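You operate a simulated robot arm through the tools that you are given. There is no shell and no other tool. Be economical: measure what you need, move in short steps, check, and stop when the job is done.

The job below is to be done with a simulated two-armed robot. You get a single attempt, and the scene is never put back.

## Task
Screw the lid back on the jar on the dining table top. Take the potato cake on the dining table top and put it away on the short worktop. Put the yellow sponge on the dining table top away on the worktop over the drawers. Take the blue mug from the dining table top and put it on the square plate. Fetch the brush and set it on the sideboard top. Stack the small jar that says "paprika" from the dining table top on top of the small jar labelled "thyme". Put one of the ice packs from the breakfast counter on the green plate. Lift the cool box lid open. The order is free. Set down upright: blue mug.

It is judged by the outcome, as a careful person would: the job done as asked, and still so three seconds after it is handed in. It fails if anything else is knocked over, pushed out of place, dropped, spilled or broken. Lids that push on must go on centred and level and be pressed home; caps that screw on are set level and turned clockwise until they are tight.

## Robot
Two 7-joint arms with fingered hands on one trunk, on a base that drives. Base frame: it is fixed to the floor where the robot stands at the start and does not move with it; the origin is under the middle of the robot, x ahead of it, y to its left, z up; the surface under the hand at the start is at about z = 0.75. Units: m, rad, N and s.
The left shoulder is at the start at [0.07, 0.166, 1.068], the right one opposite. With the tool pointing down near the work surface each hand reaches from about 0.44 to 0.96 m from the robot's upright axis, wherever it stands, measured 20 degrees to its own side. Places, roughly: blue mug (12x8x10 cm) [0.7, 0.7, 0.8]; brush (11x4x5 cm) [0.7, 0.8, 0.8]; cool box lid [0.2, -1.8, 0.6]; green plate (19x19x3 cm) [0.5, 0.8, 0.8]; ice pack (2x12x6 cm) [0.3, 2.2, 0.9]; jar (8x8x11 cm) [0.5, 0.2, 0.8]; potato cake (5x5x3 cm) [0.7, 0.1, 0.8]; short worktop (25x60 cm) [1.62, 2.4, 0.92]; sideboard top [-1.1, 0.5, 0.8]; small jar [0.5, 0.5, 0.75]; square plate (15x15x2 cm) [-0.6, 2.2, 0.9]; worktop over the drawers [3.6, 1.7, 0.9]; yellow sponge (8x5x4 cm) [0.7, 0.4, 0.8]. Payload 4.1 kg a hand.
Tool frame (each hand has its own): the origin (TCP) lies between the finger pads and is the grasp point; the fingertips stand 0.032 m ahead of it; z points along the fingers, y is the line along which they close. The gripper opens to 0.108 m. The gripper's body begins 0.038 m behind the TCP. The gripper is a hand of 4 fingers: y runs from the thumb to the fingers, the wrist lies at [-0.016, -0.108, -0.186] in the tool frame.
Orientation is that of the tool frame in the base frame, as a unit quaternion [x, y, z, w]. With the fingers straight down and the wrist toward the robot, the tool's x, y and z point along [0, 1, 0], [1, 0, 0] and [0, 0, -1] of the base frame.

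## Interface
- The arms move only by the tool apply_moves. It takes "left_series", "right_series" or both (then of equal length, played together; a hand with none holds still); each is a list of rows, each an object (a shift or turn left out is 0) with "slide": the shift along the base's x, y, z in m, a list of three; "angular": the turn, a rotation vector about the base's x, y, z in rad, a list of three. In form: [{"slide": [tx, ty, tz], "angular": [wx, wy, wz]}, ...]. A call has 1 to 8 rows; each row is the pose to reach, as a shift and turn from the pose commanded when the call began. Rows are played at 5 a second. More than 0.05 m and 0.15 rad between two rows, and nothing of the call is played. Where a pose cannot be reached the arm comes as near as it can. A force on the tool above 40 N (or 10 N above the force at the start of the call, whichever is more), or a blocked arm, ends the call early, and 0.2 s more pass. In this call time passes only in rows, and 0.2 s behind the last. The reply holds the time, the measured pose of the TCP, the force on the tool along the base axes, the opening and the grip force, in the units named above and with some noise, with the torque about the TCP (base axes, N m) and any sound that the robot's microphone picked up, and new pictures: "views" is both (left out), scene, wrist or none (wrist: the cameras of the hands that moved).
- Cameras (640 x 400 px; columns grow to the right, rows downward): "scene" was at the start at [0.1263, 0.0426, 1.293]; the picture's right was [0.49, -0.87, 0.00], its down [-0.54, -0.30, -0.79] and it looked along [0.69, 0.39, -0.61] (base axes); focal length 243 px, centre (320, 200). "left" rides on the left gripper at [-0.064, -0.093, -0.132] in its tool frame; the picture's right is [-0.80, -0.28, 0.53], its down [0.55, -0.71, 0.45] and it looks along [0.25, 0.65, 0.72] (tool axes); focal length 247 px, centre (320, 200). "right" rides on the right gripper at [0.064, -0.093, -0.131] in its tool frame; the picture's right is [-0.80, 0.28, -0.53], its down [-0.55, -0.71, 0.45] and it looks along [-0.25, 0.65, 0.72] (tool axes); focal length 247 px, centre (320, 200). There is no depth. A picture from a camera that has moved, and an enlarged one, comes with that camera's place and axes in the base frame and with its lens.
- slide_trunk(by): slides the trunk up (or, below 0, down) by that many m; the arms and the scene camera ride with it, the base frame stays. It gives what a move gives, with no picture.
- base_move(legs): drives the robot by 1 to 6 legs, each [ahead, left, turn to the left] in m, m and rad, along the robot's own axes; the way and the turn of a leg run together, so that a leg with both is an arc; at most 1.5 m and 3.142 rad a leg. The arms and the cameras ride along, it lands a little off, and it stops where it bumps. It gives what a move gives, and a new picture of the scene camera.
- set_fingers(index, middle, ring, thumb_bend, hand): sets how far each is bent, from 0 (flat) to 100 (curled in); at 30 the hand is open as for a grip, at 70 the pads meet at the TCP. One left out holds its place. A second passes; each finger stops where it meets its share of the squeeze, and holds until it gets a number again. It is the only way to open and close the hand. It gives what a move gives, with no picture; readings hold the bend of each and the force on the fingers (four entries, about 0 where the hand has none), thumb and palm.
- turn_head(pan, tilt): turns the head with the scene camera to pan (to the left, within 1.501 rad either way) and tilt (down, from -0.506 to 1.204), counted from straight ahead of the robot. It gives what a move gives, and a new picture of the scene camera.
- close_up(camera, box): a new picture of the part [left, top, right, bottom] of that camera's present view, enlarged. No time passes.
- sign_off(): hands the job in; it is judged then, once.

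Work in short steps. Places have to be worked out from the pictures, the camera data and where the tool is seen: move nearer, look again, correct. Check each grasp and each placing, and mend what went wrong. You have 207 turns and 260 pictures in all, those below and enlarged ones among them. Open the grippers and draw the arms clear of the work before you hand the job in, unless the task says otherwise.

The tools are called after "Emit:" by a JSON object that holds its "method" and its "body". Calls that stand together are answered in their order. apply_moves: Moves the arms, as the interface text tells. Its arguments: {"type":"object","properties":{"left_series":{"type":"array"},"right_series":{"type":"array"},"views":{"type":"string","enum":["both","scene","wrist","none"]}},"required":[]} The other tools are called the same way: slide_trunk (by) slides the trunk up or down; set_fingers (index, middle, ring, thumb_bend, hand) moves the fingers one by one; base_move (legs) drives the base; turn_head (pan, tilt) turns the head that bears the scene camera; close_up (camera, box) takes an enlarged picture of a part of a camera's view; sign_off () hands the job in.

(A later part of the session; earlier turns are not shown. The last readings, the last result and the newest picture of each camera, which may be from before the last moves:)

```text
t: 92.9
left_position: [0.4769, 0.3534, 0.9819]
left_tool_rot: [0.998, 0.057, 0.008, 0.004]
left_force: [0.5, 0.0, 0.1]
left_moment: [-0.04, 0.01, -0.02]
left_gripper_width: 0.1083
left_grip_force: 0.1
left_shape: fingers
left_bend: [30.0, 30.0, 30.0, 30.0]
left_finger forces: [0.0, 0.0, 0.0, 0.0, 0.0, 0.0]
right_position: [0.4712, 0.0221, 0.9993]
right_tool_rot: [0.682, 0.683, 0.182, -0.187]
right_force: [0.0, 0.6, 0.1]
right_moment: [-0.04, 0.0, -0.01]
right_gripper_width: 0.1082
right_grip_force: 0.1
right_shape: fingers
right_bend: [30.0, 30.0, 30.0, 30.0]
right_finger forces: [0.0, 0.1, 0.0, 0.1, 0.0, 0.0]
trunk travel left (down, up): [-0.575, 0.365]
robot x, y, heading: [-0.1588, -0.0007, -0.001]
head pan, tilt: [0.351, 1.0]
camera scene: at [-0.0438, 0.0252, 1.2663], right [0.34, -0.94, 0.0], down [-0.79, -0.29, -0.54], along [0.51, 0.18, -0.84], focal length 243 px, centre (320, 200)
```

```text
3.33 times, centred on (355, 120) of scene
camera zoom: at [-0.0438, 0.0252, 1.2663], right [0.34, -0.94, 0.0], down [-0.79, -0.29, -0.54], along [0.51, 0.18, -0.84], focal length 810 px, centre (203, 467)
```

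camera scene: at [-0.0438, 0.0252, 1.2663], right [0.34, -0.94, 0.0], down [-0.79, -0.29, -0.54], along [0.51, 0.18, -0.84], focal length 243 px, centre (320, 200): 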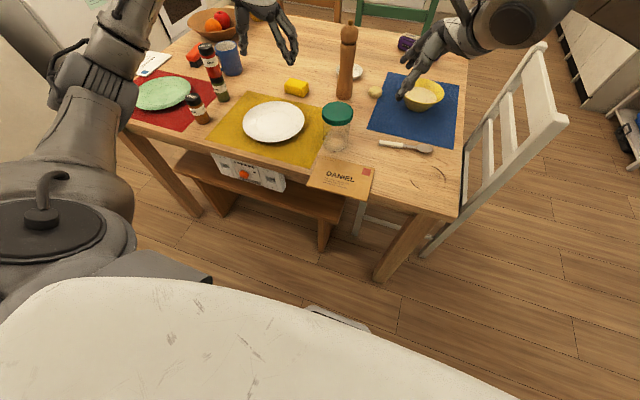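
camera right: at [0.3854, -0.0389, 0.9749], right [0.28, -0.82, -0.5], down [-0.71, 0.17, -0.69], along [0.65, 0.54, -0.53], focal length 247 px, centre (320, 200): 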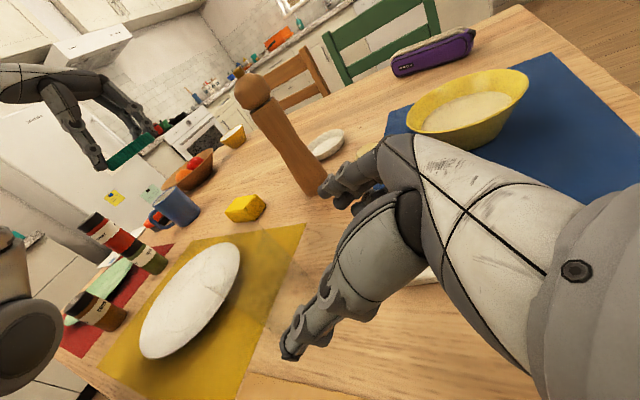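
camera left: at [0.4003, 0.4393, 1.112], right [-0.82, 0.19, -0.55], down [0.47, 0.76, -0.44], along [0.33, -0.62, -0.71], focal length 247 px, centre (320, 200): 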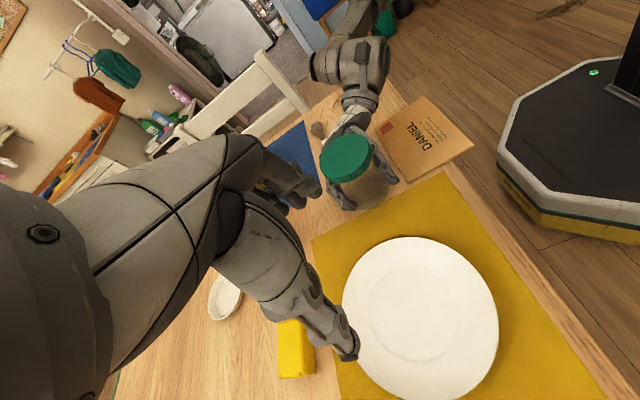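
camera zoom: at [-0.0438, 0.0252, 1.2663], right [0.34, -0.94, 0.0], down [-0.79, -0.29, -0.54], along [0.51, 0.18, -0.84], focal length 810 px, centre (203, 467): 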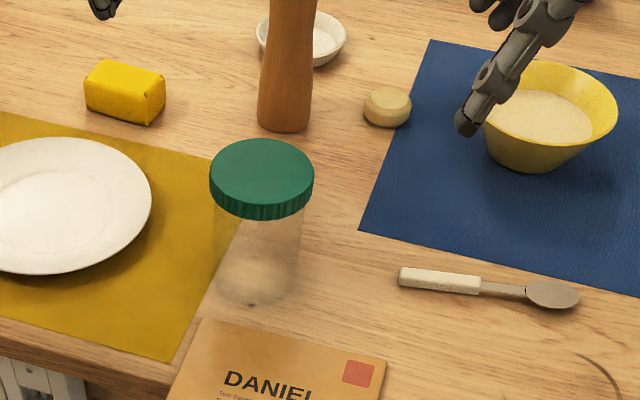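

Jar done. Next: potato cake (right hand) and sponge (left hand). I drive back forward 16 cm, then level both hands above them.

Emit:
{"method": "base_move", "body": {"legs": [[0.16, 0, 0]]}}

Emit:
{"method": "apply_moves", "body": {"right_series": [{"slide": [0.02, 0.015, 0.01], "angular": [-0.14, 0, 0]}, {"slide": [0.04, 0.03, 0.01], "angular": [-0.28, 0, 0]}, {"slide": [0.06, 0.05, 0.01], "angular": [-0.42, 0, 0]}, {"slide": [0.08, 0.07, 0], "angular": [-0.534, 0, 0]}, {"slide": [0.1, 0.085, -0.03], "angular": [-0.534, 0, 0]}, {"slide": [0.1, 0.085, -0.06], "angular": [-0.534, 0, 0]}, {"slide": [0.1, 0.085, -0.08], "angular": [-0.534, 0, 0]}, {"slide": [0.1, 0.085, -0.1], "angular": [-0.534, 0, 0]}], "left_series": [{"slide": [0.0, 0.005, 0], "angular": [0, 0, 0.15]}, {"slide": [0.0, 0.01, 0], "angular": [0, 0, 0.3]}, {"slide": [0.005, 0.012, 0], "angular": [0, 0, 0.45]}, {"slide": [0.01, 0.015, 0], "angular": [0, 0, 0.6]}, {"slide": [0.015, 0.015, -0.02], "angular": [0, 0, 0.75]}, {"slide": [0.02, 0.015, -0.04], "angular": [0, 0, 0.9]}, {"slide": [0.025, 0.015, -0.06], "angular": [0, 0, 1.05]}, {"slide": [0.025, 0.015, -0.08], "angular": [0, 0, 1.19]}], "views": "both"}}

```text
t: 94.3
left_position: [0.638, 0.3517, 0.9818]
left_tool_rot: [0.998, 0.057, 0.008, 0.002]
left_force: [0.9, 0.0, -0.1]
left_moment: [0.0, 0.04, 0.02]
left_gripper_width: 0.1084
left_grip_force: 0.1
left_shape: fingers
left_bend: [30.0, 30.0, 30.0, 30.0]
left_finger forces: [0.0, 0.0, 0.0, 0.0, 0.1, 0.1]
right_position: [0.6319, 0.0204, 0.9997]
right_tool_rot: [0.681, 0.683, 0.183, -0.189]
right_force: [0.5, 0.3, -1.0]
right_moment: [0.01, 0.01, 0.0]
right_gripper_width: 0.1085
right_grip_force: 0.1
right_shape: fingers
right_bend: [30.0, 30.0, 30.0, 30.0]
right_finger forces: [0.1, 0.0, 0.0, 0.0, 0.1, 0.1]
trunk travel left (down, up): [-0.575, 0.365]
robot x, y, heading: [-0.0022, -0.0036, 0.002]
head pan, tilt: [0.351, 1.0]
camera scene: at [0.1175, 0.0241, 1.2663], right [0.34, -0.94, 0.0], down [-0.79, -0.29, -0.54], along [0.51, 0.19, -0.84], focal length 243 px, centre (320, 200)
```

scene: 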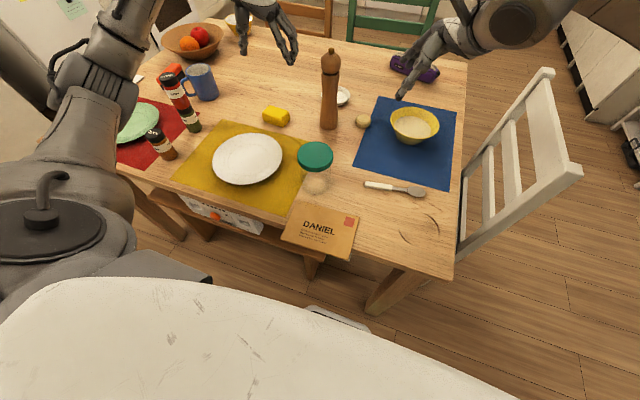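

```text
t: 96.1
left_position: [0.6609, 0.3681, 0.9014]
left_tool_rot: [0.794, 0.608, 0.007, -0.002]
left_force: [-0.7, -0.4, -0.8]
left_moment: [0.03, -0.03, 0.0]
left_gripper_width: 0.1082
left_grip_force: 0.1
left_shape: fingers
left_bend: [30.0, 30.0, 30.0, 30.0]
left_finger forces: [0.1, 0.0, 0.0, 0.1, 0.0, 0.0]
right_position: [0.7308, 0.105, 0.8995]
right_tool_rot: [0.706, 0.708, -0.004, -0.003]
right_force: [0.1, 0.7, -0.5]
right_moment: [0.0, -0.02, 0.02]
right_gripper_width: 0.1084
right_grip_force: 0.0
right_shape: fingers
right_bend: [30.0, 30.0, 30.0, 30.0]
right_finger forces: [0.0, 0.0, 0.1, 0.0, 0.0, 0.0]
trunk travel left (down, up): [-0.575, 0.365]
robot x, y, heading: [-0.0023, -0.0008, -0.003]
head pan, tilt: [0.351, 1.0]
camera scene: at [0.117, 0.0244, 1.2663], right [0.34, -0.94, 0.0], down [-0.79, -0.29, -0.54], along [0.51, 0.19, -0.84], focal length 243 px, centre (320, 200)
camera right: at [0.6397, 0.1709, 1.0313], right [0.29, -0.8, 0.53], down [-0.71, -0.55, -0.44], along [0.64, -0.25, -0.72], focal length 247 px, centre (320, 200)
camera left: at [0.5548, 0.3282, 1.0314], right [-0.48, -0.69, -0.55], down [-0.53, 0.72, -0.44], along [0.7, 0.08, -0.71], focal length 247 px, centre (320, 200)
```

scene: 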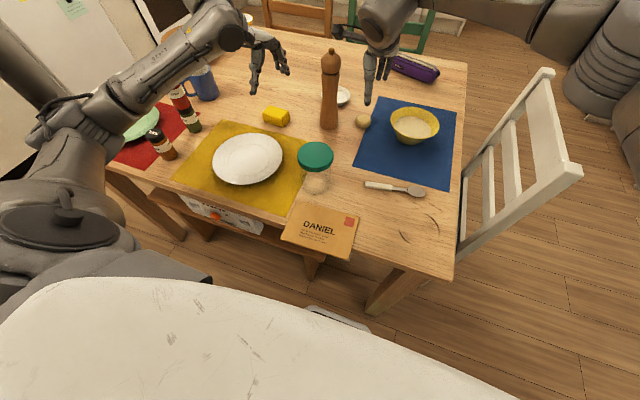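
right: 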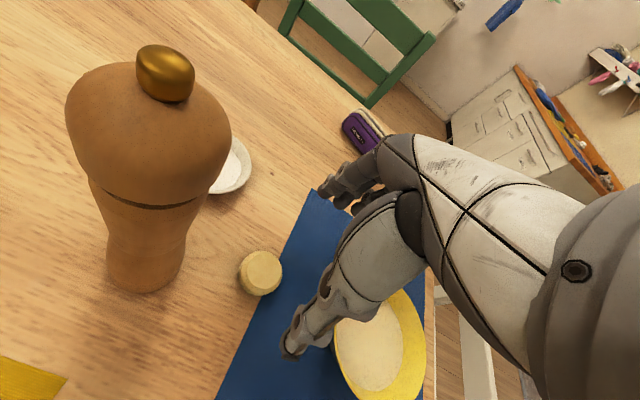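
left: 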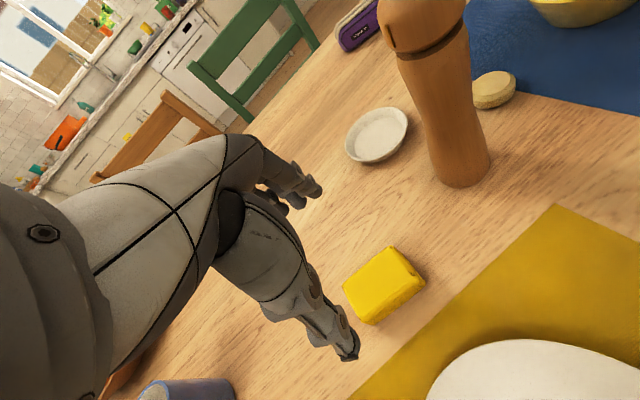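

Potato cake ≈ (0.737, 0.113), sponge ≈ (0.654, 0.365) with its long side along y. I turn the hands to suit and descend on both.

Emit:
{"method": "apply_moves", "body": {"right_series": [{"slide": [0.002, 0.002, 0], "angular": [0, 0, 0.125]}, {"slide": [0.004, 0.004, 0], "angular": [0, 0, 0.25]}, {"slide": [0.006, 0.006, 0], "angular": [0, 0, 0.375]}, {"slide": [0.006, 0.008, 0], "angular": [0, 0, 0.5]}, {"slide": [0.006, 0.008, -0.03], "angular": [0, 0, 0.5]}, {"slide": [0.006, 0.008, -0.06], "angular": [0, 0, 0.5]}, {"slide": [0.006, 0.008, -0.088], "angular": [0, 0, 0.5]}, {"slide": [0.006, 0.008, -0.112], "angular": [0, 0, 0.5]}], "left_series": [{"slide": [-0.002, 0, 0], "angular": [0, 0, 0.065]}, {"slide": [-0.004, -0.001, 0], "angular": [0, 0, 0.13]}, {"slide": [-0.006, -0.002, 0], "angular": [0, 0, 0.2]}, {"slide": [-0.007, -0.003, 0], "angular": [0, 0, 0.265]}, {"slide": [-0.007, -0.003, -0.03], "angular": [0, 0, 0.265]}, {"slide": [-0.007, -0.003, -0.06], "angular": [0, 0, 0.265]}, {"slide": [-0.007, -0.003, -0.088], "angular": [0, 0, 0.265]}, {"slide": [-0.007, -0.003, -0.111], "angular": [0, 0, 0.265]}], "views": "wrist"}}

```text
t: 97.9
left_position: [0.6544, 0.3638, 0.7923]
left_tool_rot: [0.707, 0.707, 0.008, -0.003]
left_force: [0.0, 0.3, -1.3]
left_moment: [0.01, 0.01, 0.03]
left_gripper_width: 0.1084
left_grip_force: 0.1
left_shape: fingers
left_bend: [30.0, 30.0, 30.0, 30.0]
left_finger forces: [0.1, 0.0, 0.0, 0.1, 0.0, 0.0]
right_position: [0.7371, 0.1134, 0.7871]
right_tool_rot: [0.508, 0.861, -0.004, -0.002]
right_force: [0.2, -0.2, -0.4]
right_moment: [0.0, 0.02, 0.03]
right_gripper_width: 0.1083
right_grip_force: 0.0
right_shape: fingers
right_bend: [30.0, 30.0, 30.0, 30.0]
right_finger forces: [0.1, 0.0, 0.1, 0.1, 0.0, 0.0]
trunk travel left (down, up): [-0.575, 0.365]
robot x, y, heading: [0.0002, 0.0, 0.001]
head pan, tilt: [0.351, 1.0]
camera right: at [0.6269, 0.1262, 0.919], right [0.64, -0.56, 0.53], down [-0.36, -0.82, -0.44], along [0.68, 0.09, -0.72], focal length 247 px, centre (320, 200)
camera left: at [0.5618, 0.2982, 0.9213], right [-0.28, -0.79, -0.55], down [-0.7, 0.56, -0.44], along [0.65, 0.26, -0.71], focal length 247 px, centre (320, 200)
```

right: 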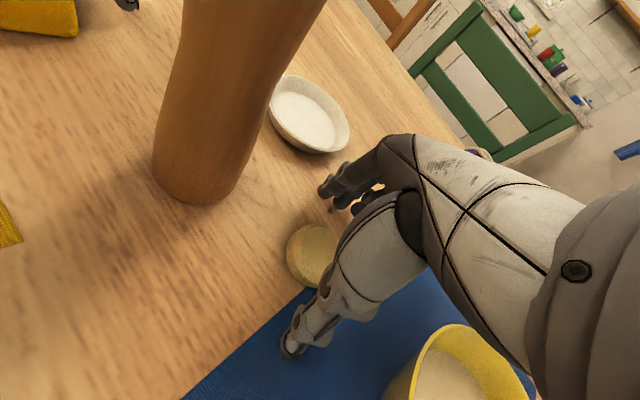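
left: 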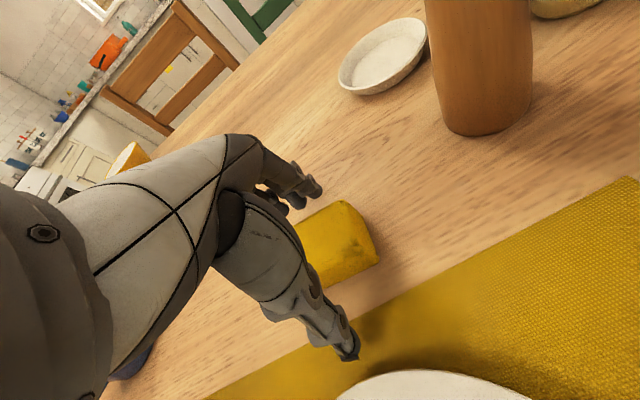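

Both straddled. Close both hands.

Emit:
{"method": "set_fingers", "body": {"hand": "right", "index": 66, "middle": 66, "ring": 66, "thumb_bend": 66}}

Emit:
{"method": "set_fingers", "body": {"hand": "left", "index": 66, "middle": 66, "ring": 66, "thumb_bend": 66}}

Emit:
{"method": "apply_moves", "body": {"right_series": [{"slide": [0, 0, 0.04]}, {"slide": [0, 0, 0.08]}, {"slide": [0, 0, 0.13]}, {"slide": [0, -0.01, 0.18]}, {"slide": [-0.03, -0.03, 0.21]}, {"slide": [-0.07, -0.055, 0.21]}, {"slide": [-0.11, -0.08, 0.21]}, {"slide": [-0.15, -0.105, 0.21]}], "left_series": [{"slide": [0, 0, 0.04]}, {"slide": [0, 0, 0.08]}, {"slide": [0, 0, 0.13]}, {"slide": [0, 0.01, 0.18]}, {"slide": [-0.03, 0.02, 0.21]}, {"slide": [-0.07, 0.03, 0.21]}, {"slide": [-0.11, 0.04, 0.21]}, {"slide": [-0.15, 0.05, 0.21]}], "views": "both"}}

```text
t: 98.9
left_position: [0.654, 0.3637, 0.7918]
left_tool_rot: [0.707, 0.707, 0.008, -0.003]
left_force: [-0.9, -0.2, -0.5]
left_moment: [-0.04, -0.01, -0.01]
left_gripper_width: 0.1083
left_grip_force: 0.0
left_shape: fingers
left_bend: [30.0, 30.0, 30.0, 30.0]
left_finger forces: [0.0, 0.0, 0.1, 0.0, 0.0, 0.0]
right_position: [0.7373, 0.1139, 0.7883]
right_tool_rot: [0.509, 0.861, -0.002, -0.001]
right_force: [2.2, 2.4, 6.6]
right_moment: [0.07, -0.29, 0.01]
right_gripper_width: 0.0412
right_grip_force: 15.5
right_shape: fingers
right_bend: [59.0, 58.0, 64.0, 55.0]
right_finger forces: [4.4, 13.3, 1.3, 0.0, 12.1, 0.0]
trunk travel left (down, up): [-0.575, 0.365]
robot x, y, heading: [0.0032, -0.0003, 0.001]
head pan, tilt: [0.351, 1.0]
```

```text
t: 99.9
left_position: [0.6545, 0.3642, 0.7922]
left_tool_rot: [0.708, 0.707, 0.008, -0.003]
left_force: [-0.5, 0.0, 0.2]
left_moment: [0.03, -0.02, 0.04]
left_gripper_width: 0.0478
left_grip_force: 18.0
left_shape: fingers
left_bend: [58.0, 59.0, 59.0, 52.0]
left_finger forces: [5.7, 6.5, 6.1, 0.0, 18.6, 0.1]
right_position: [0.7369, 0.1127, 0.7882]
right_tool_rot: [0.509, 0.861, -0.004, -0.001]
right_force: [2.0, 2.9, 9.1]
right_moment: [0.1, -0.3, 0.03]
right_gripper_width: 0.041
right_grip_force: 16.5
right_shape: fingers
right_bend: [59.0, 58.0, 64.0, 55.0]
right_finger forces: [4.5, 15.5, 1.3, 0.0, 12.1, 0.1]
trunk travel left (down, up): [-0.575, 0.365]
robot x, y, heading: [0.0005, 0.0004, 0.001]
head pan, tilt: [0.351, 1.0]
```

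```text
refused: row 4 steps farther than a row can; nothing moved
```

Both gripped. I lift (with smaller steps).

Emit:
{"method": "apply_moves", "body": {"right_series": [{"slide": [0, 0, 0.04]}, {"slide": [0, 0, 0.085]}, {"slide": [0, 0, 0.13]}, {"slide": [0, -0.01, 0.175]}, {"slide": [-0.03, -0.03, 0.2]}, {"slide": [-0.07, -0.05, 0.21]}, {"slide": [-0.11, -0.07, 0.21]}, {"slide": [-0.15, -0.09, 0.21]}], "left_series": [{"slide": [0, 0, 0.04]}, {"slide": [0, 0, 0.085]}, {"slide": [0, 0, 0.13]}, {"slide": [0, 0.01, 0.175]}, {"slide": [-0.03, 0.02, 0.2]}, {"slide": [-0.07, 0.03, 0.21]}, {"slide": [-0.11, 0.04, 0.21]}, {"slide": [-0.15, 0.05, 0.21]}], "views": "both"}}

```text
t: 101.7
left_position: [0.5035, 0.4134, 1.0026]
left_tool_rot: [0.708, 0.706, 0.01, -0.003]
left_force: [-0.1, 0.1, -0.2]
left_moment: [-0.01, -0.02, -0.07]
left_gripper_width: 0.0477
left_grip_force: 18.1
left_shape: fingers
left_bend: [58.0, 60.0, 59.0, 52.0]
left_finger forces: [5.8, 6.3, 6.1, 0.1, 18.6, 0.1]
right_position: [0.5849, 0.0244, 0.9982]
right_tool_rot: [0.51, 0.86, -0.003, -0.001]
right_force: [-0.3, -0.3, 0.2]
right_moment: [0.07, -0.07, -0.02]
right_gripper_width: 0.041
right_grip_force: 13.2
right_shape: fingers
right_bend: [60.0, 59.0, 65.0, 54.0]
right_finger forces: [4.4, 7.2, 1.3, 0.0, 12.5, 0.0]
trunk travel left (down, up): [-0.575, 0.365]
robot x, y, heading: [-0.0007, 0.0018, 0.004]
head pan, tilt: [0.351, 1.0]
camera scene: at [0.1135, 0.0234, 1.2667], right [0.34, -0.94, 0.0], down [-0.79, -0.29, -0.54], along [0.51, 0.19, -0.84], focal length 243 px, centre (320, 200)
camera right: at [0.4737, 0.0364, 1.1309], right [0.63, -0.56, 0.53], down [-0.36, -0.82, -0.44], along [0.69, 0.09, -0.72], focal length 247 px, centre (320, 200)
camera left: at [0.4092, 0.3467, 1.1322], right [-0.28, -0.79, -0.55], down [-0.7, 0.56, -0.44], along [0.66, 0.26, -0.71], focal length 247 px, centre (320, 200)
```

scene: 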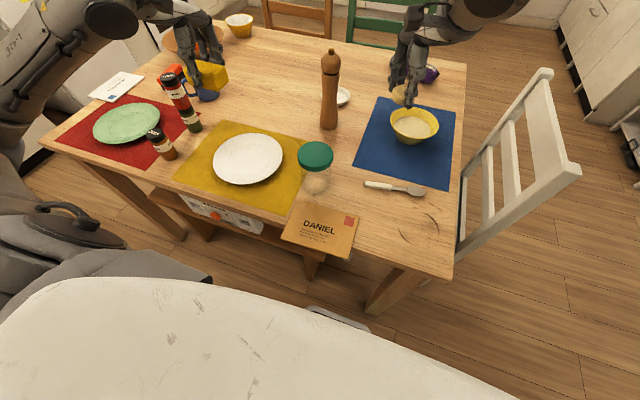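
right: 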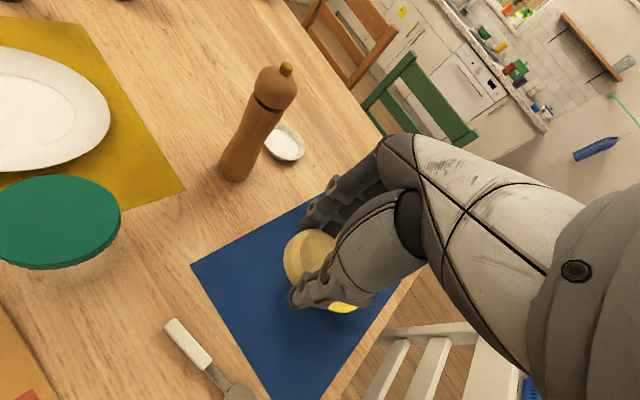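
left: 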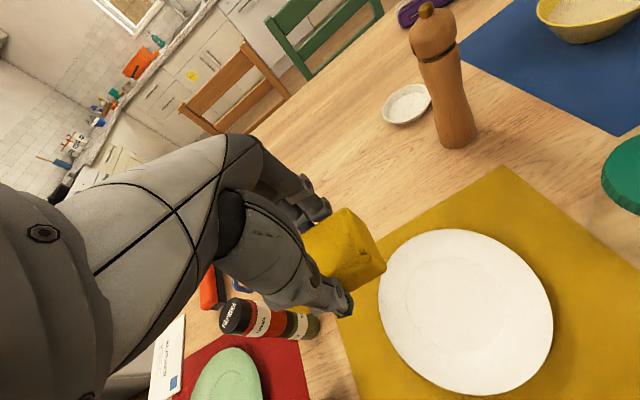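

Both items held. I back away from the table and drive left to the lane between table and counters.

Emit:
{"method": "base_move", "body": {"legs": [[-0.3, 0, 0], [0, 1.45, 0]]}}

Emit:
{"method": "turn_head", "body": {"pan": 0.35, "tilt": 0.35}}

```text
t: 110.6
left_position: [0.2026, 1.8796, 1.0011]
left_tool_rot: [0.706, 0.708, 0.007, -0.003]
left_force: [0.1, -0.1, 0.4]
left_moment: [0.04, -0.01, 0.0]
left_gripper_width: 0.0477
left_grip_force: 18.5
left_shape: fingers
left_bend: [58.0, 60.0, 59.0, 52.0]
left_finger forces: [5.9, 6.3, 6.0, 0.0, 18.5, 0.0]
right_position: [0.2857, 1.4893, 0.9959]
right_tool_rot: [0.508, 0.861, -0.004, -0.002]
right_force: [0.1, 0.5, -1.3]
right_moment: [0.01, -0.03, 0.02]
right_gripper_width: 0.0408
right_grip_force: 13.1
right_shape: fingers
right_bend: [60.0, 59.0, 65.0, 54.0]
right_finger forces: [4.4, 7.3, 1.3, 0.0, 12.5, 0.1]
trunk travel left (down, up): [-0.575, 0.365]
robot x, y, heading: [-0.3032, 1.4665, 0.004]
head pan, tilt: [0.351, 1.0]
camera scene: at [-0.1857, 1.4888, 1.2663], right [0.35, -0.94, 0.0], down [-0.79, -0.29, -0.54], along [0.51, 0.19, -0.84], focal length 243 px, centre (320, 200)
```

scene: 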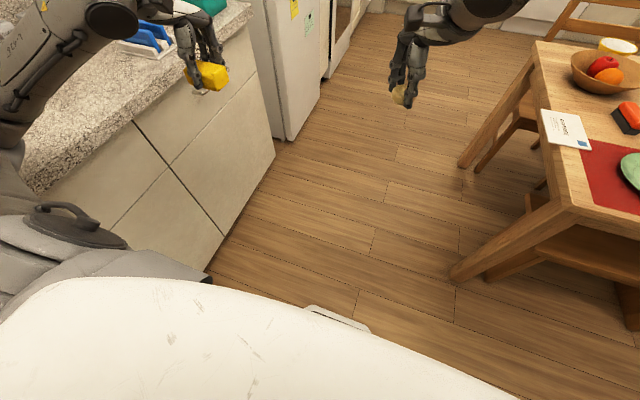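

```text
t: 111.7
left_position: [0.2031, 1.8804, 1.0008]
left_tool_rot: [0.706, 0.708, 0.009, -0.003]
left_force: [0.5, -1.5, -0.6]
left_moment: [0.02, 0.0, -0.02]
left_gripper_width: 0.0474
left_grip_force: 18.0
left_shape: fingers
left_bend: [58.0, 60.0, 59.0, 52.0]
left_finger forces: [5.8, 6.3, 6.0, 0.0, 18.6, 0.0]
right_position: [0.2852, 1.4902, 0.9961]
right_tool_rot: [0.508, 0.861, -0.004, -0.001]
right_force: [0.3, 0.4, 0.2]
right_moment: [0.02, 0.0, 0.0]
right_gripper_width: 0.0408
right_grip_force: 12.6
right_shape: fingers
right_bend: [60.0, 59.0, 65.0, 54.0]
right_finger forces: [4.4, 7.3, 1.3, 0.1, 12.4, 0.1]
trunk travel left (down, up): [-0.575, 0.365]
robot x, y, heading: [-0.3003, 1.462, 0.009]
head pan, tilt: [0.351, 0.351]
camera scene: at [-0.1637, 1.4968, 1.321], right [0.35, -0.94, 0.0], down [-0.32, -0.12, -0.94], along [0.88, 0.33, -0.34], focal length 243 px, centre (320, 200)
```

scene: 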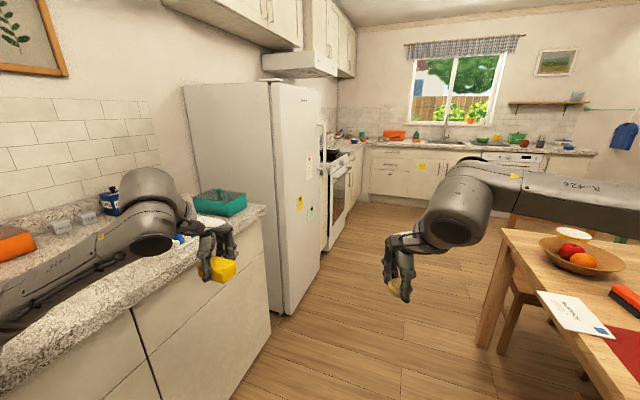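

The lane is clear: fridge front is at y≈2.1. I raise the trunk for clearance, drive along the lane past the fridge, and turn to face the short worktop.

Emit:
{"method": "slide_trunk", "body": {"by": 0.12}}

Emit:
{"method": "base_move", "body": {"legs": [[1.2, -0.1, 0], [0.63, 0, 0], [0, 0, 1.571]]}}

Emit:
{"method": "turn_head", "body": {"pan": 0.0, "tilt": 0.7}}

```text
t: 113.2
left_position: [0.2026, 1.8798, 1.1211]
left_tool_rot: [0.706, 0.708, 0.008, -0.004]
left_force: [0.7, -0.6, 0.4]
left_moment: [0.0, -0.01, 0.04]
left_gripper_width: 0.0476
left_grip_force: 18.3
left_shape: fingers
left_bend: [58.0, 60.0, 59.0, 52.0]
left_finger forces: [5.8, 6.3, 6.0, 0.0, 18.5, 0.0]
right_position: [0.2867, 1.4907, 1.1163]
right_tool_rot: [0.507, 0.862, -0.004, -0.002]
right_force: [1.0, -0.2, 0.6]
right_moment: [0.01, 0.03, -0.03]
right_gripper_width: 0.041
right_grip_force: 12.1
right_shape: fingers
right_bend: [60.0, 59.0, 65.0, 54.0]
right_finger forces: [4.4, 7.3, 1.3, 0.0, 12.4, 0.0]
trunk travel left (down, up): [-0.695, 0.245]
robot x, y, heading: [-0.2994, 1.4661, 0.006]
head pan, tilt: [0.351, 0.351]
```

```text
t: 124.9
left_position: [1.4731, 2.0089, 1.122]
left_tool_rot: [0.302, 0.953, 0.008, -0.001]
left_force: [6.5, -0.8, 1.1]
left_moment: [0.13, 0.44, -0.2]
left_gripper_width: 0.0473
left_grip_force: 21.0
left_shape: fingers
left_bend: [58.0, 60.0, 59.0, 52.0]
left_finger forces: [5.8, 6.0, 6.2, 0.0, 18.2, 5.7]
right_position: [1.8348, 1.8702, 1.116]
right_tool_rot: [0.036, 0.999, -0.004, 0.0]
right_force: [0.8, 1.1, -0.3]
right_moment: [-0.01, 0.0, -0.01]
right_gripper_width: 0.041
right_grip_force: 12.2
right_shape: fingers
right_bend: [60.0, 59.0, 65.0, 55.0]
right_finger forces: [4.3, 7.0, 1.1, 0.0, 11.9, 0.1]
trunk travel left (down, up): [-0.695, 0.245]
robot x, y, heading: [1.534, 1.3632, 0.99]
head pan, tilt: [0.351, 0.351]
stopped in leg 3: the force on the tool passed its limit at 137 N (the readings are from after the stop); the commanded pose is now the measured one
camera scene: at [1.5857, 1.497, 1.4411], right [0.97, -0.22, 0.0], down [-0.08, -0.34, -0.94], along [0.21, 0.92, -0.34], focal length 243 px, centre (320, 200)
```

scene: 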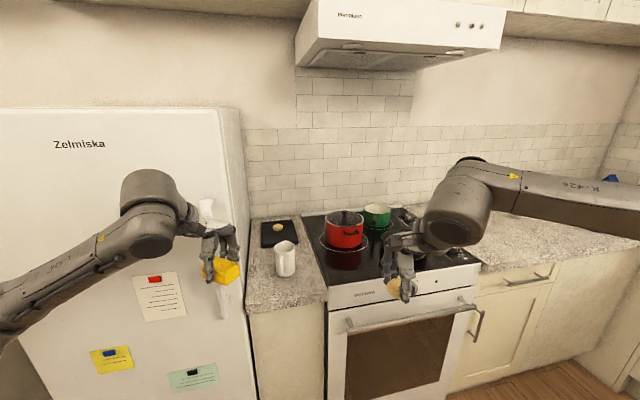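

```text
t: 125.7
left_position: [1.4727, 2.0086, 1.1214]
left_tool_rot: [0.301, 0.954, 0.008, -0.002]
left_force: [6.0, -2.3, -0.1]
left_moment: [0.13, 0.47, -0.25]
left_gripper_width: 0.0472
left_grip_force: 21.1
left_shape: fingers
left_bend: [58.0, 60.0, 59.0, 52.0]
left_finger forces: [5.8, 6.1, 6.2, 0.1, 18.3, 6.4]
right_position: [1.8335, 1.8708, 1.1157]
right_tool_rot: [0.035, 0.999, -0.004, 0.0]
right_force: [0.7, 0.2, -0.4]
right_moment: [0.0, 0.01, 0.01]
right_gripper_width: 0.0409
right_grip_force: 12.1
right_shape: fingers
right_bend: [60.0, 59.0, 65.0, 55.0]
right_finger forces: [4.2, 7.2, 1.2, 0.0, 11.9, 0.0]
trunk travel left (down, up): [-0.695, 0.245]
robot x, y, heading: [1.5356, 1.3629, 0.997]
head pan, tilt: [0.0, 0.7]
camera scene: at [1.6114, 1.4774, 1.4097], right [0.84, -0.54, 0.0], down [-0.35, -0.54, -0.77], along [0.42, 0.64, -0.64], focal length 243 px, centre (320, 200)
```

scene: 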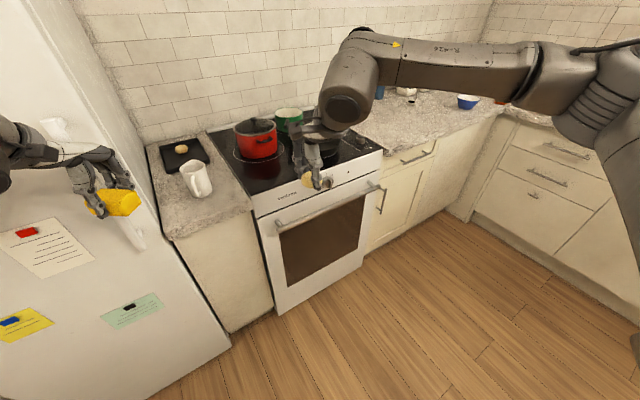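

The left hand bumped the fridge handle. I move it off to the right and pull it in, then re-check.

Emit:
{"method": "apply_moves", "body": {"left_series": [{"slide": [0.03, 0, 0]}, {"slide": [0.06, -0.02, 0]}, {"slide": [0.08, -0.06, 0]}, {"slide": [0.1, -0.1, 0]}, {"slide": [0.11, -0.145, 0]}, {"slide": [0.12, -0.18, 0]}], "views": "scene"}}

```text
t: 127.1
left_position: [1.6439, 1.9083, 1.1533]
left_tool_rot: [0.3, 0.954, 0.008, -0.002]
left_force: [0.2, 0.1, -1.1]
left_moment: [0.02, 0.0, 0.0]
left_gripper_width: 0.0471
left_grip_force: 17.5
left_shape: fingers
left_bend: [58.0, 60.0, 59.0, 52.0]
left_finger forces: [5.5, 5.8, 6.1, 0.1, 17.8, 0.0]
left hand out of reach, approached as far as the arm can: row 3, 4, 5, 6
right_position: [1.8354, 1.8697, 1.1163]
right_tool_rot: [0.036, 0.999, -0.005, 0.001]
right_force: [-0.1, 1.2, 0.1]
right_moment: [0.02, 0.02, 0.04]
right_gripper_width: 0.0409
right_grip_force: 11.8
right_shape: fingers
right_bend: [60.0, 59.0, 65.0, 55.0]
right_finger forces: [4.3, 7.2, 1.3, 0.0, 11.9, 0.0]
trunk travel left (down, up): [-0.695, 0.245]
robot x, y, heading: [1.5362, 1.3683, 0.994]
head pan, tilt: [0.0, 0.7]
camera scene: at [1.6121, 1.4777, 1.4095], right [0.84, -0.54, 0.0], down [-0.35, -0.54, -0.76], along [0.42, 0.64, -0.65], focal length 243 px, centre (320, 200)
```

scene: 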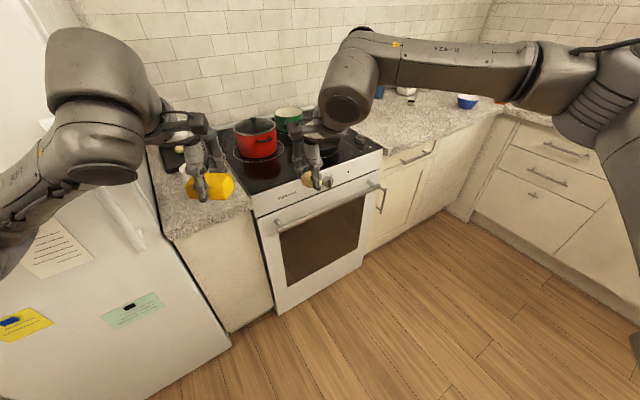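

I shift the base right and turn so the right hand faces the short worktop while the left stays clear of the fridge.

Emit:
{"method": "base_move", "body": {"legs": [[0.144, -0.162, 0], [0, 0, 0.8]]}}

```text
t: 130.9
left_position: [1.4328, 1.853, 1.1533]
left_tool_rot: [-0.095, 0.995, 0.007, -0.003]
left_force: [0.3, 0.1, -0.3]
left_moment: [-0.01, 0.03, 0.05]
left_gripper_width: 0.0473
left_grip_force: 17.5
left_shape: fingers
left_bend: [59.0, 60.0, 59.0, 52.0]
left_finger forces: [5.5, 5.7, 5.9, 0.0, 17.3, 0.0]
right_position: [1.5941, 1.9628, 1.1174]
right_tool_rot: [-0.355, 0.935, -0.003, 0.003]
right_force: [0.9, -0.2, -0.3]
right_moment: [-0.01, 0.03, 0.0]
right_gripper_width: 0.0407
right_grip_force: 11.8
right_shape: fingers
right_bend: [60.0, 59.0, 65.0, 55.0]
right_finger forces: [4.4, 7.1, 1.2, 0.1, 11.5, 0.0]
trunk travel left (down, up): [-0.695, 0.245]
robot x, y, heading: [1.7498, 1.3967, 1.795]
head pan, tilt: [0.0, 0.7]
camera scene: at [1.7203, 1.5288, 1.4097], right [0.97, 0.22, 0.0], down [0.14, -0.63, -0.76], along [-0.17, 0.75, -0.64], focal length 243 px, centre (320, 200)
```

scene: 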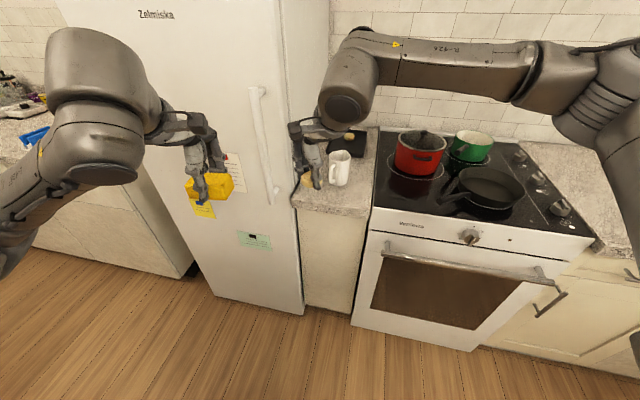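

Clear spot: front-right of the short worktop, ≈(1.70, 2.108), in front of the white mug. I turn the right hand and bring it there, partly down.

Emit:
{"method": "apply_moves", "body": {"right_series": [{"slide": [0.02, 0.029, 0], "angular": [0, 0, 0.13]}, {"slide": [0.042, 0.058, 0], "angular": [0, 0, 0.26]}, {"slide": [0.064, 0.087, 0], "angular": [0, 0, 0.39]}, {"slide": [0.085, 0.116, 0], "angular": [0, 0, 0.52]}, {"slide": [0.106, 0.145, 0], "angular": [0, 0, 0.65]}, {"slide": [0.106, 0.145, -0.04], "angular": [0, 0, 0.65]}, {"slide": [0.106, 0.145, -0.085], "angular": [0, 0, 0.65]}, {"slide": [0.106, 0.145, -0.125], "angular": [0, 0, 0.65]}], "views": "both"}}

Emit:
{"method": "close_up", "body": {"camera": "scene", "box": [270, 110, 400, 230]}}

```text
t: 132.7
left_position: [1.4343, 1.852, 1.1539]
left_tool_rot: [-0.095, 0.995, 0.007, -0.004]
left_force: [0.4, 0.8, 0.4]
left_moment: [0.01, 0.01, 0.02]
left_gripper_width: 0.0471
left_grip_force: 17.6
left_shape: fingers
left_bend: [59.0, 60.0, 59.0, 52.0]
left_finger forces: [5.5, 5.7, 6.0, 0.1, 17.3, 0.0]
right_position: [1.7017, 2.024, 1.0543]
right_tool_rot: [-0.534, 0.839, 0.043, 0.097]
right_force: [-0.1, 0.5, -0.8]
right_moment: [0.03, 0.05, 0.01]
right_gripper_width: 0.0402
right_grip_force: 12.7
right_shape: fingers
right_bend: [60.0, 59.0, 65.0, 55.0]
right_finger forces: [4.6, 7.3, 1.3, 0.0, 11.7, 0.0]
right hand out of reach, approached as far as the arm can: row 3, 4, 5, 6, 7, 8
trunk travel left (down, up): [-0.695, 0.245]
robot x, y, heading: [1.7519, 1.3978, 1.796]
head pan, tilt: [0.0, 0.7]
camera scene: at [1.7217, 1.5282, 1.4098], right [0.97, 0.22, 0.0], down [0.14, -0.63, -0.77], along [-0.17, 0.75, -0.64], focal length 243 px, centre (320, 200)
camera right: at [1.7446, 1.9044, 1.1727], right [0.01, 0.73, 0.68], down [0.92, 0.27, -0.3], along [-0.4, 0.62, -0.67], focal length 247 px, centre (320, 200)
```

scene: 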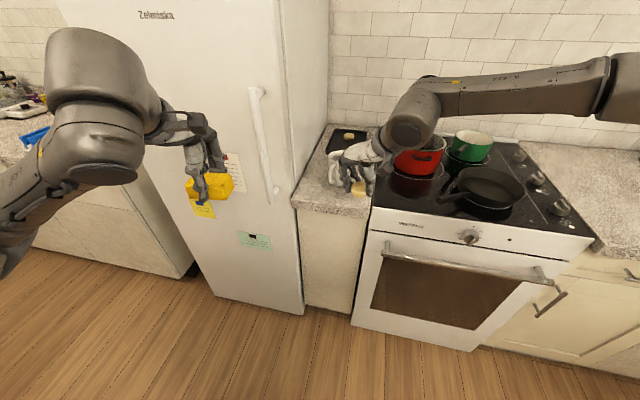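
right: 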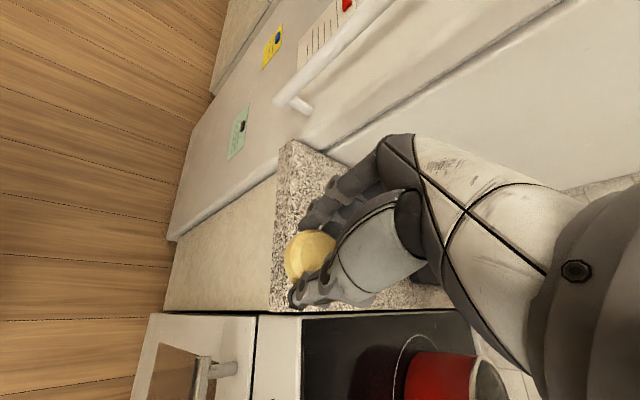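

```text
3.33 times, centred on (335, 170) of scene
camera zoom: at [1.7217, 1.5282, 1.4098], right [0.97, 0.22, 0.0], down [0.14, -0.63, -0.77], along [-0.17, 0.75, -0.64], focal length 810 px, centre (270, 300)
```

zoom: 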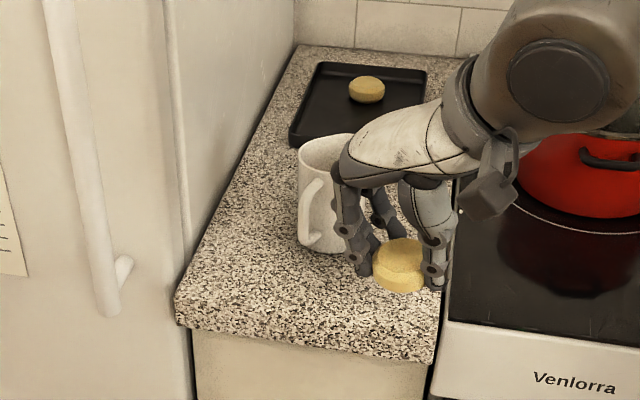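

The turned wrist is outside its range. I bring the hand upright with less yaw, then go to the spot.

Emit:
{"method": "apply_moves", "body": {"right_series": [{"slide": [0, -0.01, 0.02], "angular": [-0.05, 0.048, -0.115]}, {"slide": [0, -0.015, 0.035], "angular": [-0.1, 0.096, -0.23]}, {"slide": [0, -0.015, 0.045], "angular": [-0.1555, 0.148, -0.35]}, {"slide": [0, 0.02, 0.045], "angular": [-0.1555, 0.148, -0.35]}, {"slide": [0, 0.05, 0.045], "angular": [-0.1555, 0.148, -0.35]}, {"slide": [0, 0.08, 0.03], "angular": [-0.1555, 0.148, -0.35]}, {"slide": [0, 0.08, -0.01], "angular": [-0.1555, 0.148, -0.35]}, {"slide": [0, 0.08, -0.05], "angular": [-0.1555, 0.148, -0.35]}], "views": "none"}}

Emit:
{"method": "close_up", "body": {"camera": "scene", "box": [270, 110, 400, 230]}}

```text
t: 134.5
left_position: [1.4333, 1.8533, 1.1537]
left_tool_rot: [-0.096, 0.995, 0.006, -0.004]
left_force: [-0.1, 0.4, 0.3]
left_moment: [-0.02, -0.01, 0.03]
left_gripper_width: 0.0472
left_grip_force: 17.1
left_shape: fingers
left_bend: [59.0, 60.0, 59.0, 52.0]
left_finger forces: [5.5, 5.6, 5.9, 0.0, 17.3, 0.0]
right_position: [1.7002, 2.1026, 1.0042]
right_tool_rot: [-0.382, 0.924, 0.0, 0.001]
right_force: [-0.1, -0.7, -1.0]
right_moment: [0.0, -0.02, -0.02]
right_gripper_width: 0.0401
right_grip_force: 12.0
right_shape: fingers
right_bend: [60.0, 59.0, 65.0, 55.0]
right_finger forces: [4.4, 7.1, 1.3, 0.0, 11.6, 0.0]
trunk travel left (down, up): [-0.695, 0.245]
robot x, y, heading: [1.7451, 1.3959, 1.795]
head pan, tilt: [0.0, 0.7]
```

```text
3.33 times, centred on (335, 170) of scene
camera zoom: at [1.7205, 1.5297, 1.4097], right [0.97, 0.22, 0.0], down [0.14, -0.63, -0.76], along [-0.17, 0.75, -0.64], focal length 810 px, centre (270, 300)
```

zoom: 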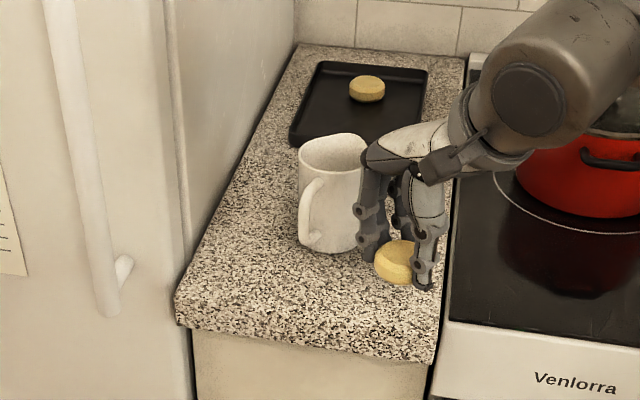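

Good reach. I lower the cake to the worktop slightly nearer the front, away from the white mug.

Emit:
{"method": "apply_moves", "body": {"right_series": [{"slide": [0, -0.012, -0.015]}, {"slide": [0, -0.012, -0.03]}, {"slide": [0, -0.012, -0.04]}, {"slide": [0, -0.012, -0.045]}], "views": "none"}}

Emit:
{"method": "close_up", "body": {"camera": "scene", "box": [270, 110, 400, 230]}}

```text
t: 135.5
left_position: [1.4343, 1.8525, 1.1536]
left_tool_rot: [-0.096, 0.995, 0.006, -0.003]
left_force: [0.2, 0.9, 0.0]
left_moment: [0.04, -0.01, 0.01]
left_gripper_width: 0.0471
left_grip_force: 17.9
left_shape: fingers
left_bend: [59.0, 60.0, 59.0, 52.0]
left_finger forces: [5.5, 5.7, 5.9, 0.0, 17.4, 0.0]
right_position: [1.7016, 2.0909, 0.9589]
right_tool_rot: [-0.381, 0.924, 0.0, 0.0]
right_force: [-0.7, 0.6, -0.9]
right_moment: [0.0, -0.01, 0.02]
right_gripper_width: 0.0402
right_grip_force: 11.8
right_shape: fingers
right_bend: [60.0, 59.0, 65.0, 55.0]
right_finger forces: [4.5, 7.1, 1.3, 0.0, 11.5, 0.0]
trunk travel left (down, up): [-0.695, 0.245]
robot x, y, heading: [1.7502, 1.3999, 1.8]
head pan, tilt: [0.0, 0.7]
```

```text
3.33 times, centred on (335, 170) of scene
camera zoom: at [1.7205, 1.529, 1.4097], right [0.97, 0.22, 0.0], down [0.14, -0.63, -0.76], along [-0.17, 0.75, -0.64], focal length 810 px, centre (270, 300)
```

zoom: 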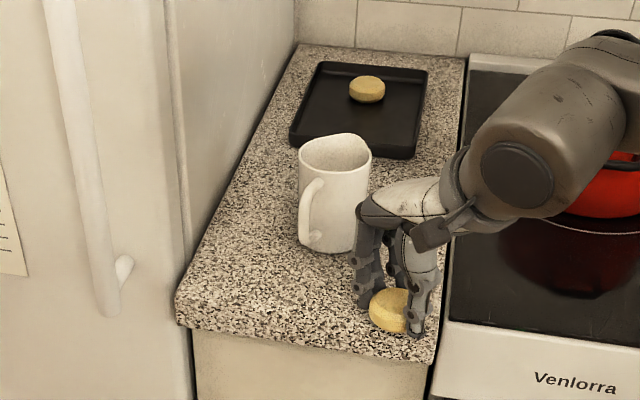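

Near the front edge; I shift 8 mm inward and lower until contact.

Emit:
{"method": "apply_moves", "body": {"right_series": [{"slide": [-0.003, 0.009, 0]}, {"slide": [-0.003, 0.009, -0.003]}, {"slide": [-0.003, 0.009, -0.006]}], "views": "none"}}

```text
t: 136.3
left_position: [1.4331, 1.8533, 1.1535]
left_tool_rot: [-0.095, 0.995, 0.007, -0.003]
left_force: [-0.8, 0.7, -0.4]
left_moment: [-0.01, -0.04, 0.04]
left_gripper_width: 0.0472
left_grip_force: 17.8
left_shape: fingers
left_bend: [59.0, 60.0, 59.0, 52.0]
left_finger forces: [5.5, 5.7, 6.0, 0.0, 17.4, 0.0]
right_position: [1.6974, 2.0996, 0.9543]
right_tool_rot: [-0.382, 0.924, 0.0, 0.0]
right_force: [-0.5, -1.1, -1.2]
right_moment: [0.01, 0.01, -0.01]
right_gripper_width: 0.0403
right_grip_force: 11.9
right_shape: fingers
right_bend: [60.0, 59.0, 65.0, 55.0]
right_finger forces: [4.3, 7.1, 1.3, 0.1, 11.5, 0.0]
trunk travel left (down, up): [-0.695, 0.245]
robot x, y, heading: [1.7496, 1.3988, 1.796]
head pan, tilt: [0.0, 0.7]
```

Emit:
{"method": "apply_moves", "body": {"right_series": [{"slide": [0, 0, -0.003]}, {"slide": [0, 0, -0.006]}], "views": "none"}}

Emit:
{"method": "close_up", "body": {"camera": "scene", "box": [310, 150, 390, 220]}}

```text
t: 136.9
left_position: [1.4331, 1.853, 1.1536]
left_tool_rot: [-0.095, 0.995, 0.007, -0.004]
left_force: [-0.1, 0.7, -0.1]
left_moment: [0.0, 0.05, 0.01]
left_gripper_width: 0.0469
left_grip_force: 17.6
left_shape: fingers
left_bend: [59.0, 60.0, 59.0, 52.0]
left_finger forces: [5.5, 5.7, 6.0, 0.1, 17.4, 0.0]
right_position: [1.6975, 2.0998, 0.9485]
right_tool_rot: [-0.382, 0.924, 0.002, -0.001]
right_force: [-0.2, 0.3, 0.1]
right_moment: [0.05, 0.0, -0.02]
right_gripper_width: 0.0402
right_grip_force: 12.9
right_shape: fingers
right_bend: [60.0, 59.0, 65.0, 55.0]
right_finger forces: [4.3, 8.2, 1.3, 0.1, 11.7, 0.0]
trunk travel left (down, up): [-0.695, 0.245]
robot x, y, heading: [1.751, 1.3953, 1.797]
head pan, tilt: [0.0, 0.7]
```

```text
5.71 times, centred on (350, 185) of scene
camera zoom: at [1.7204, 1.5286, 1.4098], right [0.97, 0.22, 0.0], down [0.14, -0.63, -0.76], along [-0.17, 0.75, -0.64], focal length 1389 px, centre (149, 286)
```

zoom: 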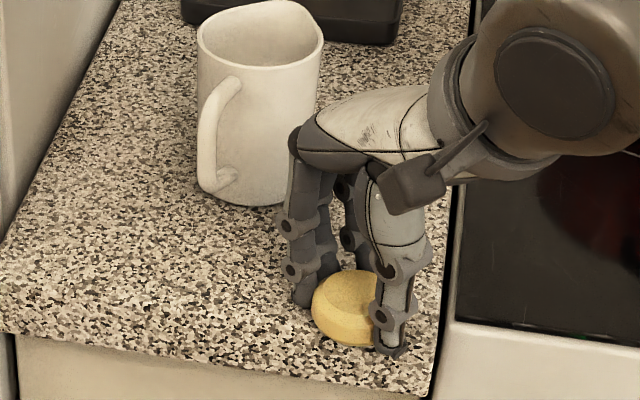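

Nearly touching. A touch lower, then open and lift.

Emit:
{"method": "apply_moves", "body": {"right_series": [{"slide": [0, 0, -0.003]}], "views": "none"}}

Emit:
{"method": "set_fingers", "body": {"hand": "right", "index": 46, "middle": 46, "ring": 46, "thumb_bend": 42}}

Emit:
{"method": "apply_moves", "body": {"right_series": [{"slide": [0, 0, 0.03]}, {"slide": [0, 0, 0.07]}, {"slide": [0, 0, 0.115]}, {"slide": [0, -0.04, 0.14]}, {"slide": [0, -0.085, 0.15]}, {"slide": [0, -0.13, 0.15]}, {"slide": [0, -0.17, 0.15]}], "views": "scene"}}

Emit:
{"method": "close_up", "body": {"camera": "scene", "box": [270, 110, 400, 230]}}

```text
t: 137.3
left_position: [1.4329, 1.8517, 1.1553]
left_tool_rot: [-0.095, 0.995, 0.006, -0.003]
left_force: [-1.1, -0.1, 0.0]
left_moment: [-0.03, -0.03, 0.02]
left_gripper_width: 0.047
left_grip_force: 17.7
left_shape: fingers
left_bend: [59.0, 60.0, 59.0, 52.0]
left_finger forces: [5.5, 5.7, 6.0, 0.0, 17.5, 0.0]
right_position: [1.6963, 2.0984, 0.9468]
right_tool_rot: [-0.382, 0.924, 0.003, 0.0]
right_force: [-0.7, 2.2, 11.0]
right_moment: [0.28, 0.01, -0.02]
right_gripper_width: 0.04
right_grip_force: 17.2
right_shape: fingers
right_bend: [60.0, 59.0, 65.0, 55.0]
right_finger forces: [4.3, 16.2, 1.3, 0.0, 12.1, 0.1]
trunk travel left (down, up): [-0.695, 0.245]
robot x, y, heading: [1.747, 1.4, 1.802]
head pan, tilt: [0.0, 0.7]
```

```text
t: 138.3
left_position: [1.4336, 1.8512, 1.1545]
left_tool_rot: [-0.096, 0.995, 0.007, -0.003]
left_force: [0.9, -0.3, -0.1]
left_moment: [-0.01, 0.02, 0.01]
left_gripper_width: 0.0471
left_grip_force: 17.6
left_shape: fingers
left_bend: [59.0, 60.0, 59.0, 52.0]
left_finger forces: [5.4, 5.7, 6.0, 0.1, 17.4, 0.1]
right_position: [1.6968, 2.0997, 0.9469]
right_tool_rot: [-0.381, 0.924, 0.001, 0.0]
right_force: [1.9, -2.1, 6.3]
right_moment: [0.08, 0.05, -0.05]
right_gripper_width: 0.0711
right_grip_force: 3.4
right_shape: fingers
right_bend: [46.0, 49.0, 46.0, 42.0]
right_finger forces: [0.0, 6.6, 0.0, 0.0, 0.0, 0.0]
trunk travel left (down, up): [-0.695, 0.245]
robot x, y, heading: [1.75, 1.3987, 1.797]
head pan, tilt: [0.0, 0.7]
```

```text
t: 139.9
left_position: [1.4341, 1.8523, 1.1545]
left_tool_rot: [-0.095, 0.995, 0.006, -0.003]
left_force: [0.0, 0.5, -0.4]
left_moment: [0.0, 0.0, 0.0]
left_gripper_width: 0.0471
left_grip_force: 17.1
left_shape: fingers
left_bend: [59.0, 60.0, 59.0, 52.0]
left_finger forces: [5.5, 5.7, 6.0, 0.0, 17.4, 0.0]
right_position: [1.6984, 1.9288, 1.0942]
right_tool_rot: [-0.381, 0.925, 0.0, 0.001]
right_force: [-0.1, -0.5, -0.2]
right_moment: [0.01, -0.03, 0.0]
right_gripper_width: 0.0713
right_grip_force: 0.0
right_shape: fingers
right_bend: [46.0, 46.0, 46.0, 42.0]
right_finger forces: [0.1, 0.1, 0.0, 0.0, 0.0, 0.1]
trunk travel left (down, up): [-0.695, 0.245]
robot x, y, heading: [1.7497, 1.3985, 1.796]
head pan, tilt: [0.0, 0.7]
camera scene: at [1.7203, 1.5274, 1.4099], right [0.97, 0.22, 0.0], down [0.14, -0.63, -0.77], along [-0.17, 0.75, -0.64], focal length 243 px, centre (320, 200)
```

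scene: 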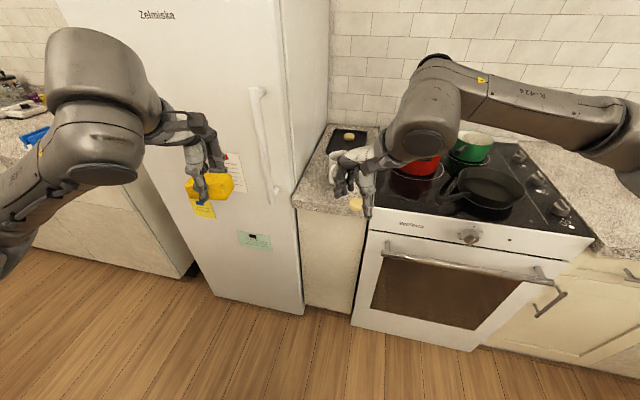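

```text
3.33 times, centred on (335, 170) of scene
camera zoom: at [1.7203, 1.5274, 1.4099], right [0.97, 0.22, 0.0], down [0.14, -0.63, -0.77], along [-0.17, 0.75, -0.64], focal length 810 px, centre (270, 300)
```

zoom: 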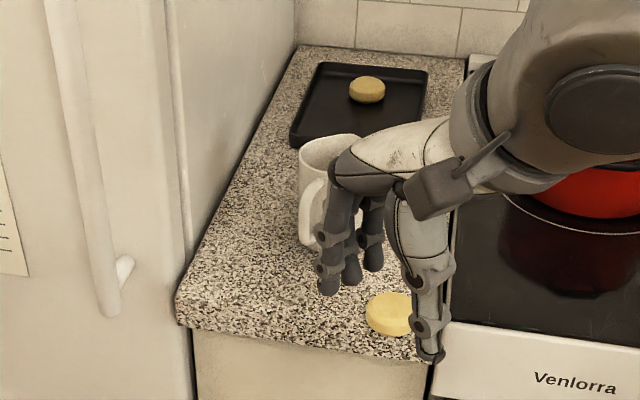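

The cake is on the short worktop. I turn to face +x and drive to the worktop over the drawers with the sponge.

Emit:
{"method": "base_move", "body": {"legs": [[0, 0, -1.796], [0.95, 0.1, 0]]}}

```text
t: 149.3
left_position: [3.2291, 1.6624, 1.154]
left_tool_rot: [0.73, 0.684, 0.006, 0.003]
left_force: [0.2, -0.6, -0.1]
left_moment: [0.0, 0.06, 0.0]
left_gripper_width: 0.0468
left_grip_force: 17.1
left_shape: fingers
left_bend: [59.0, 60.0, 59.0, 52.0]
left_finger forces: [5.4, 5.6, 5.8, 0.0, 16.8, 0.0]
right_position: [3.2368, 1.3856, 1.0931]
right_tool_rot: [0.498, 0.867, 0.0, 0.0]
right_force: [-0.5, 0.1, 0.3]
right_moment: [-0.01, 0.01, 0.01]
right_gripper_width: 0.0715
right_grip_force: 0.0
right_shape: fingers
right_bend: [46.0, 46.0, 46.0, 42.0]
right_finger forces: [0.0, 0.1, 0.1, 0.0, 0.0, 0.0]
trunk travel left (down, up): [-0.695, 0.245]
robot x, y, heading: [2.7039, 1.4683, -0.031]
head pan, tilt: [0.0, 0.7]
camera scene: at [2.8442, 1.4663, 1.4097], right [-0.03, -1.0, 0.0], down [-0.64, 0.02, -0.76], along [0.76, -0.02, -0.64], focal length 243 px, centre (320, 200)
```

scene: 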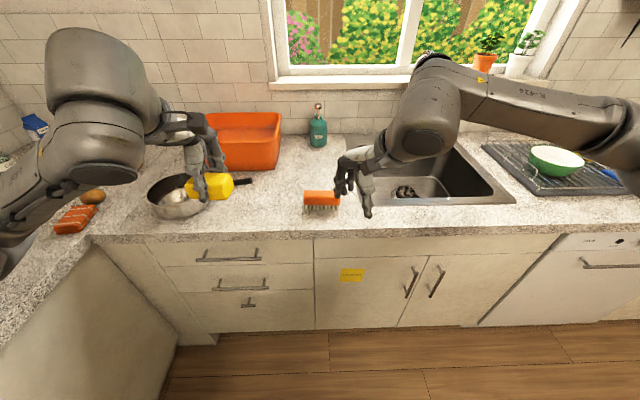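

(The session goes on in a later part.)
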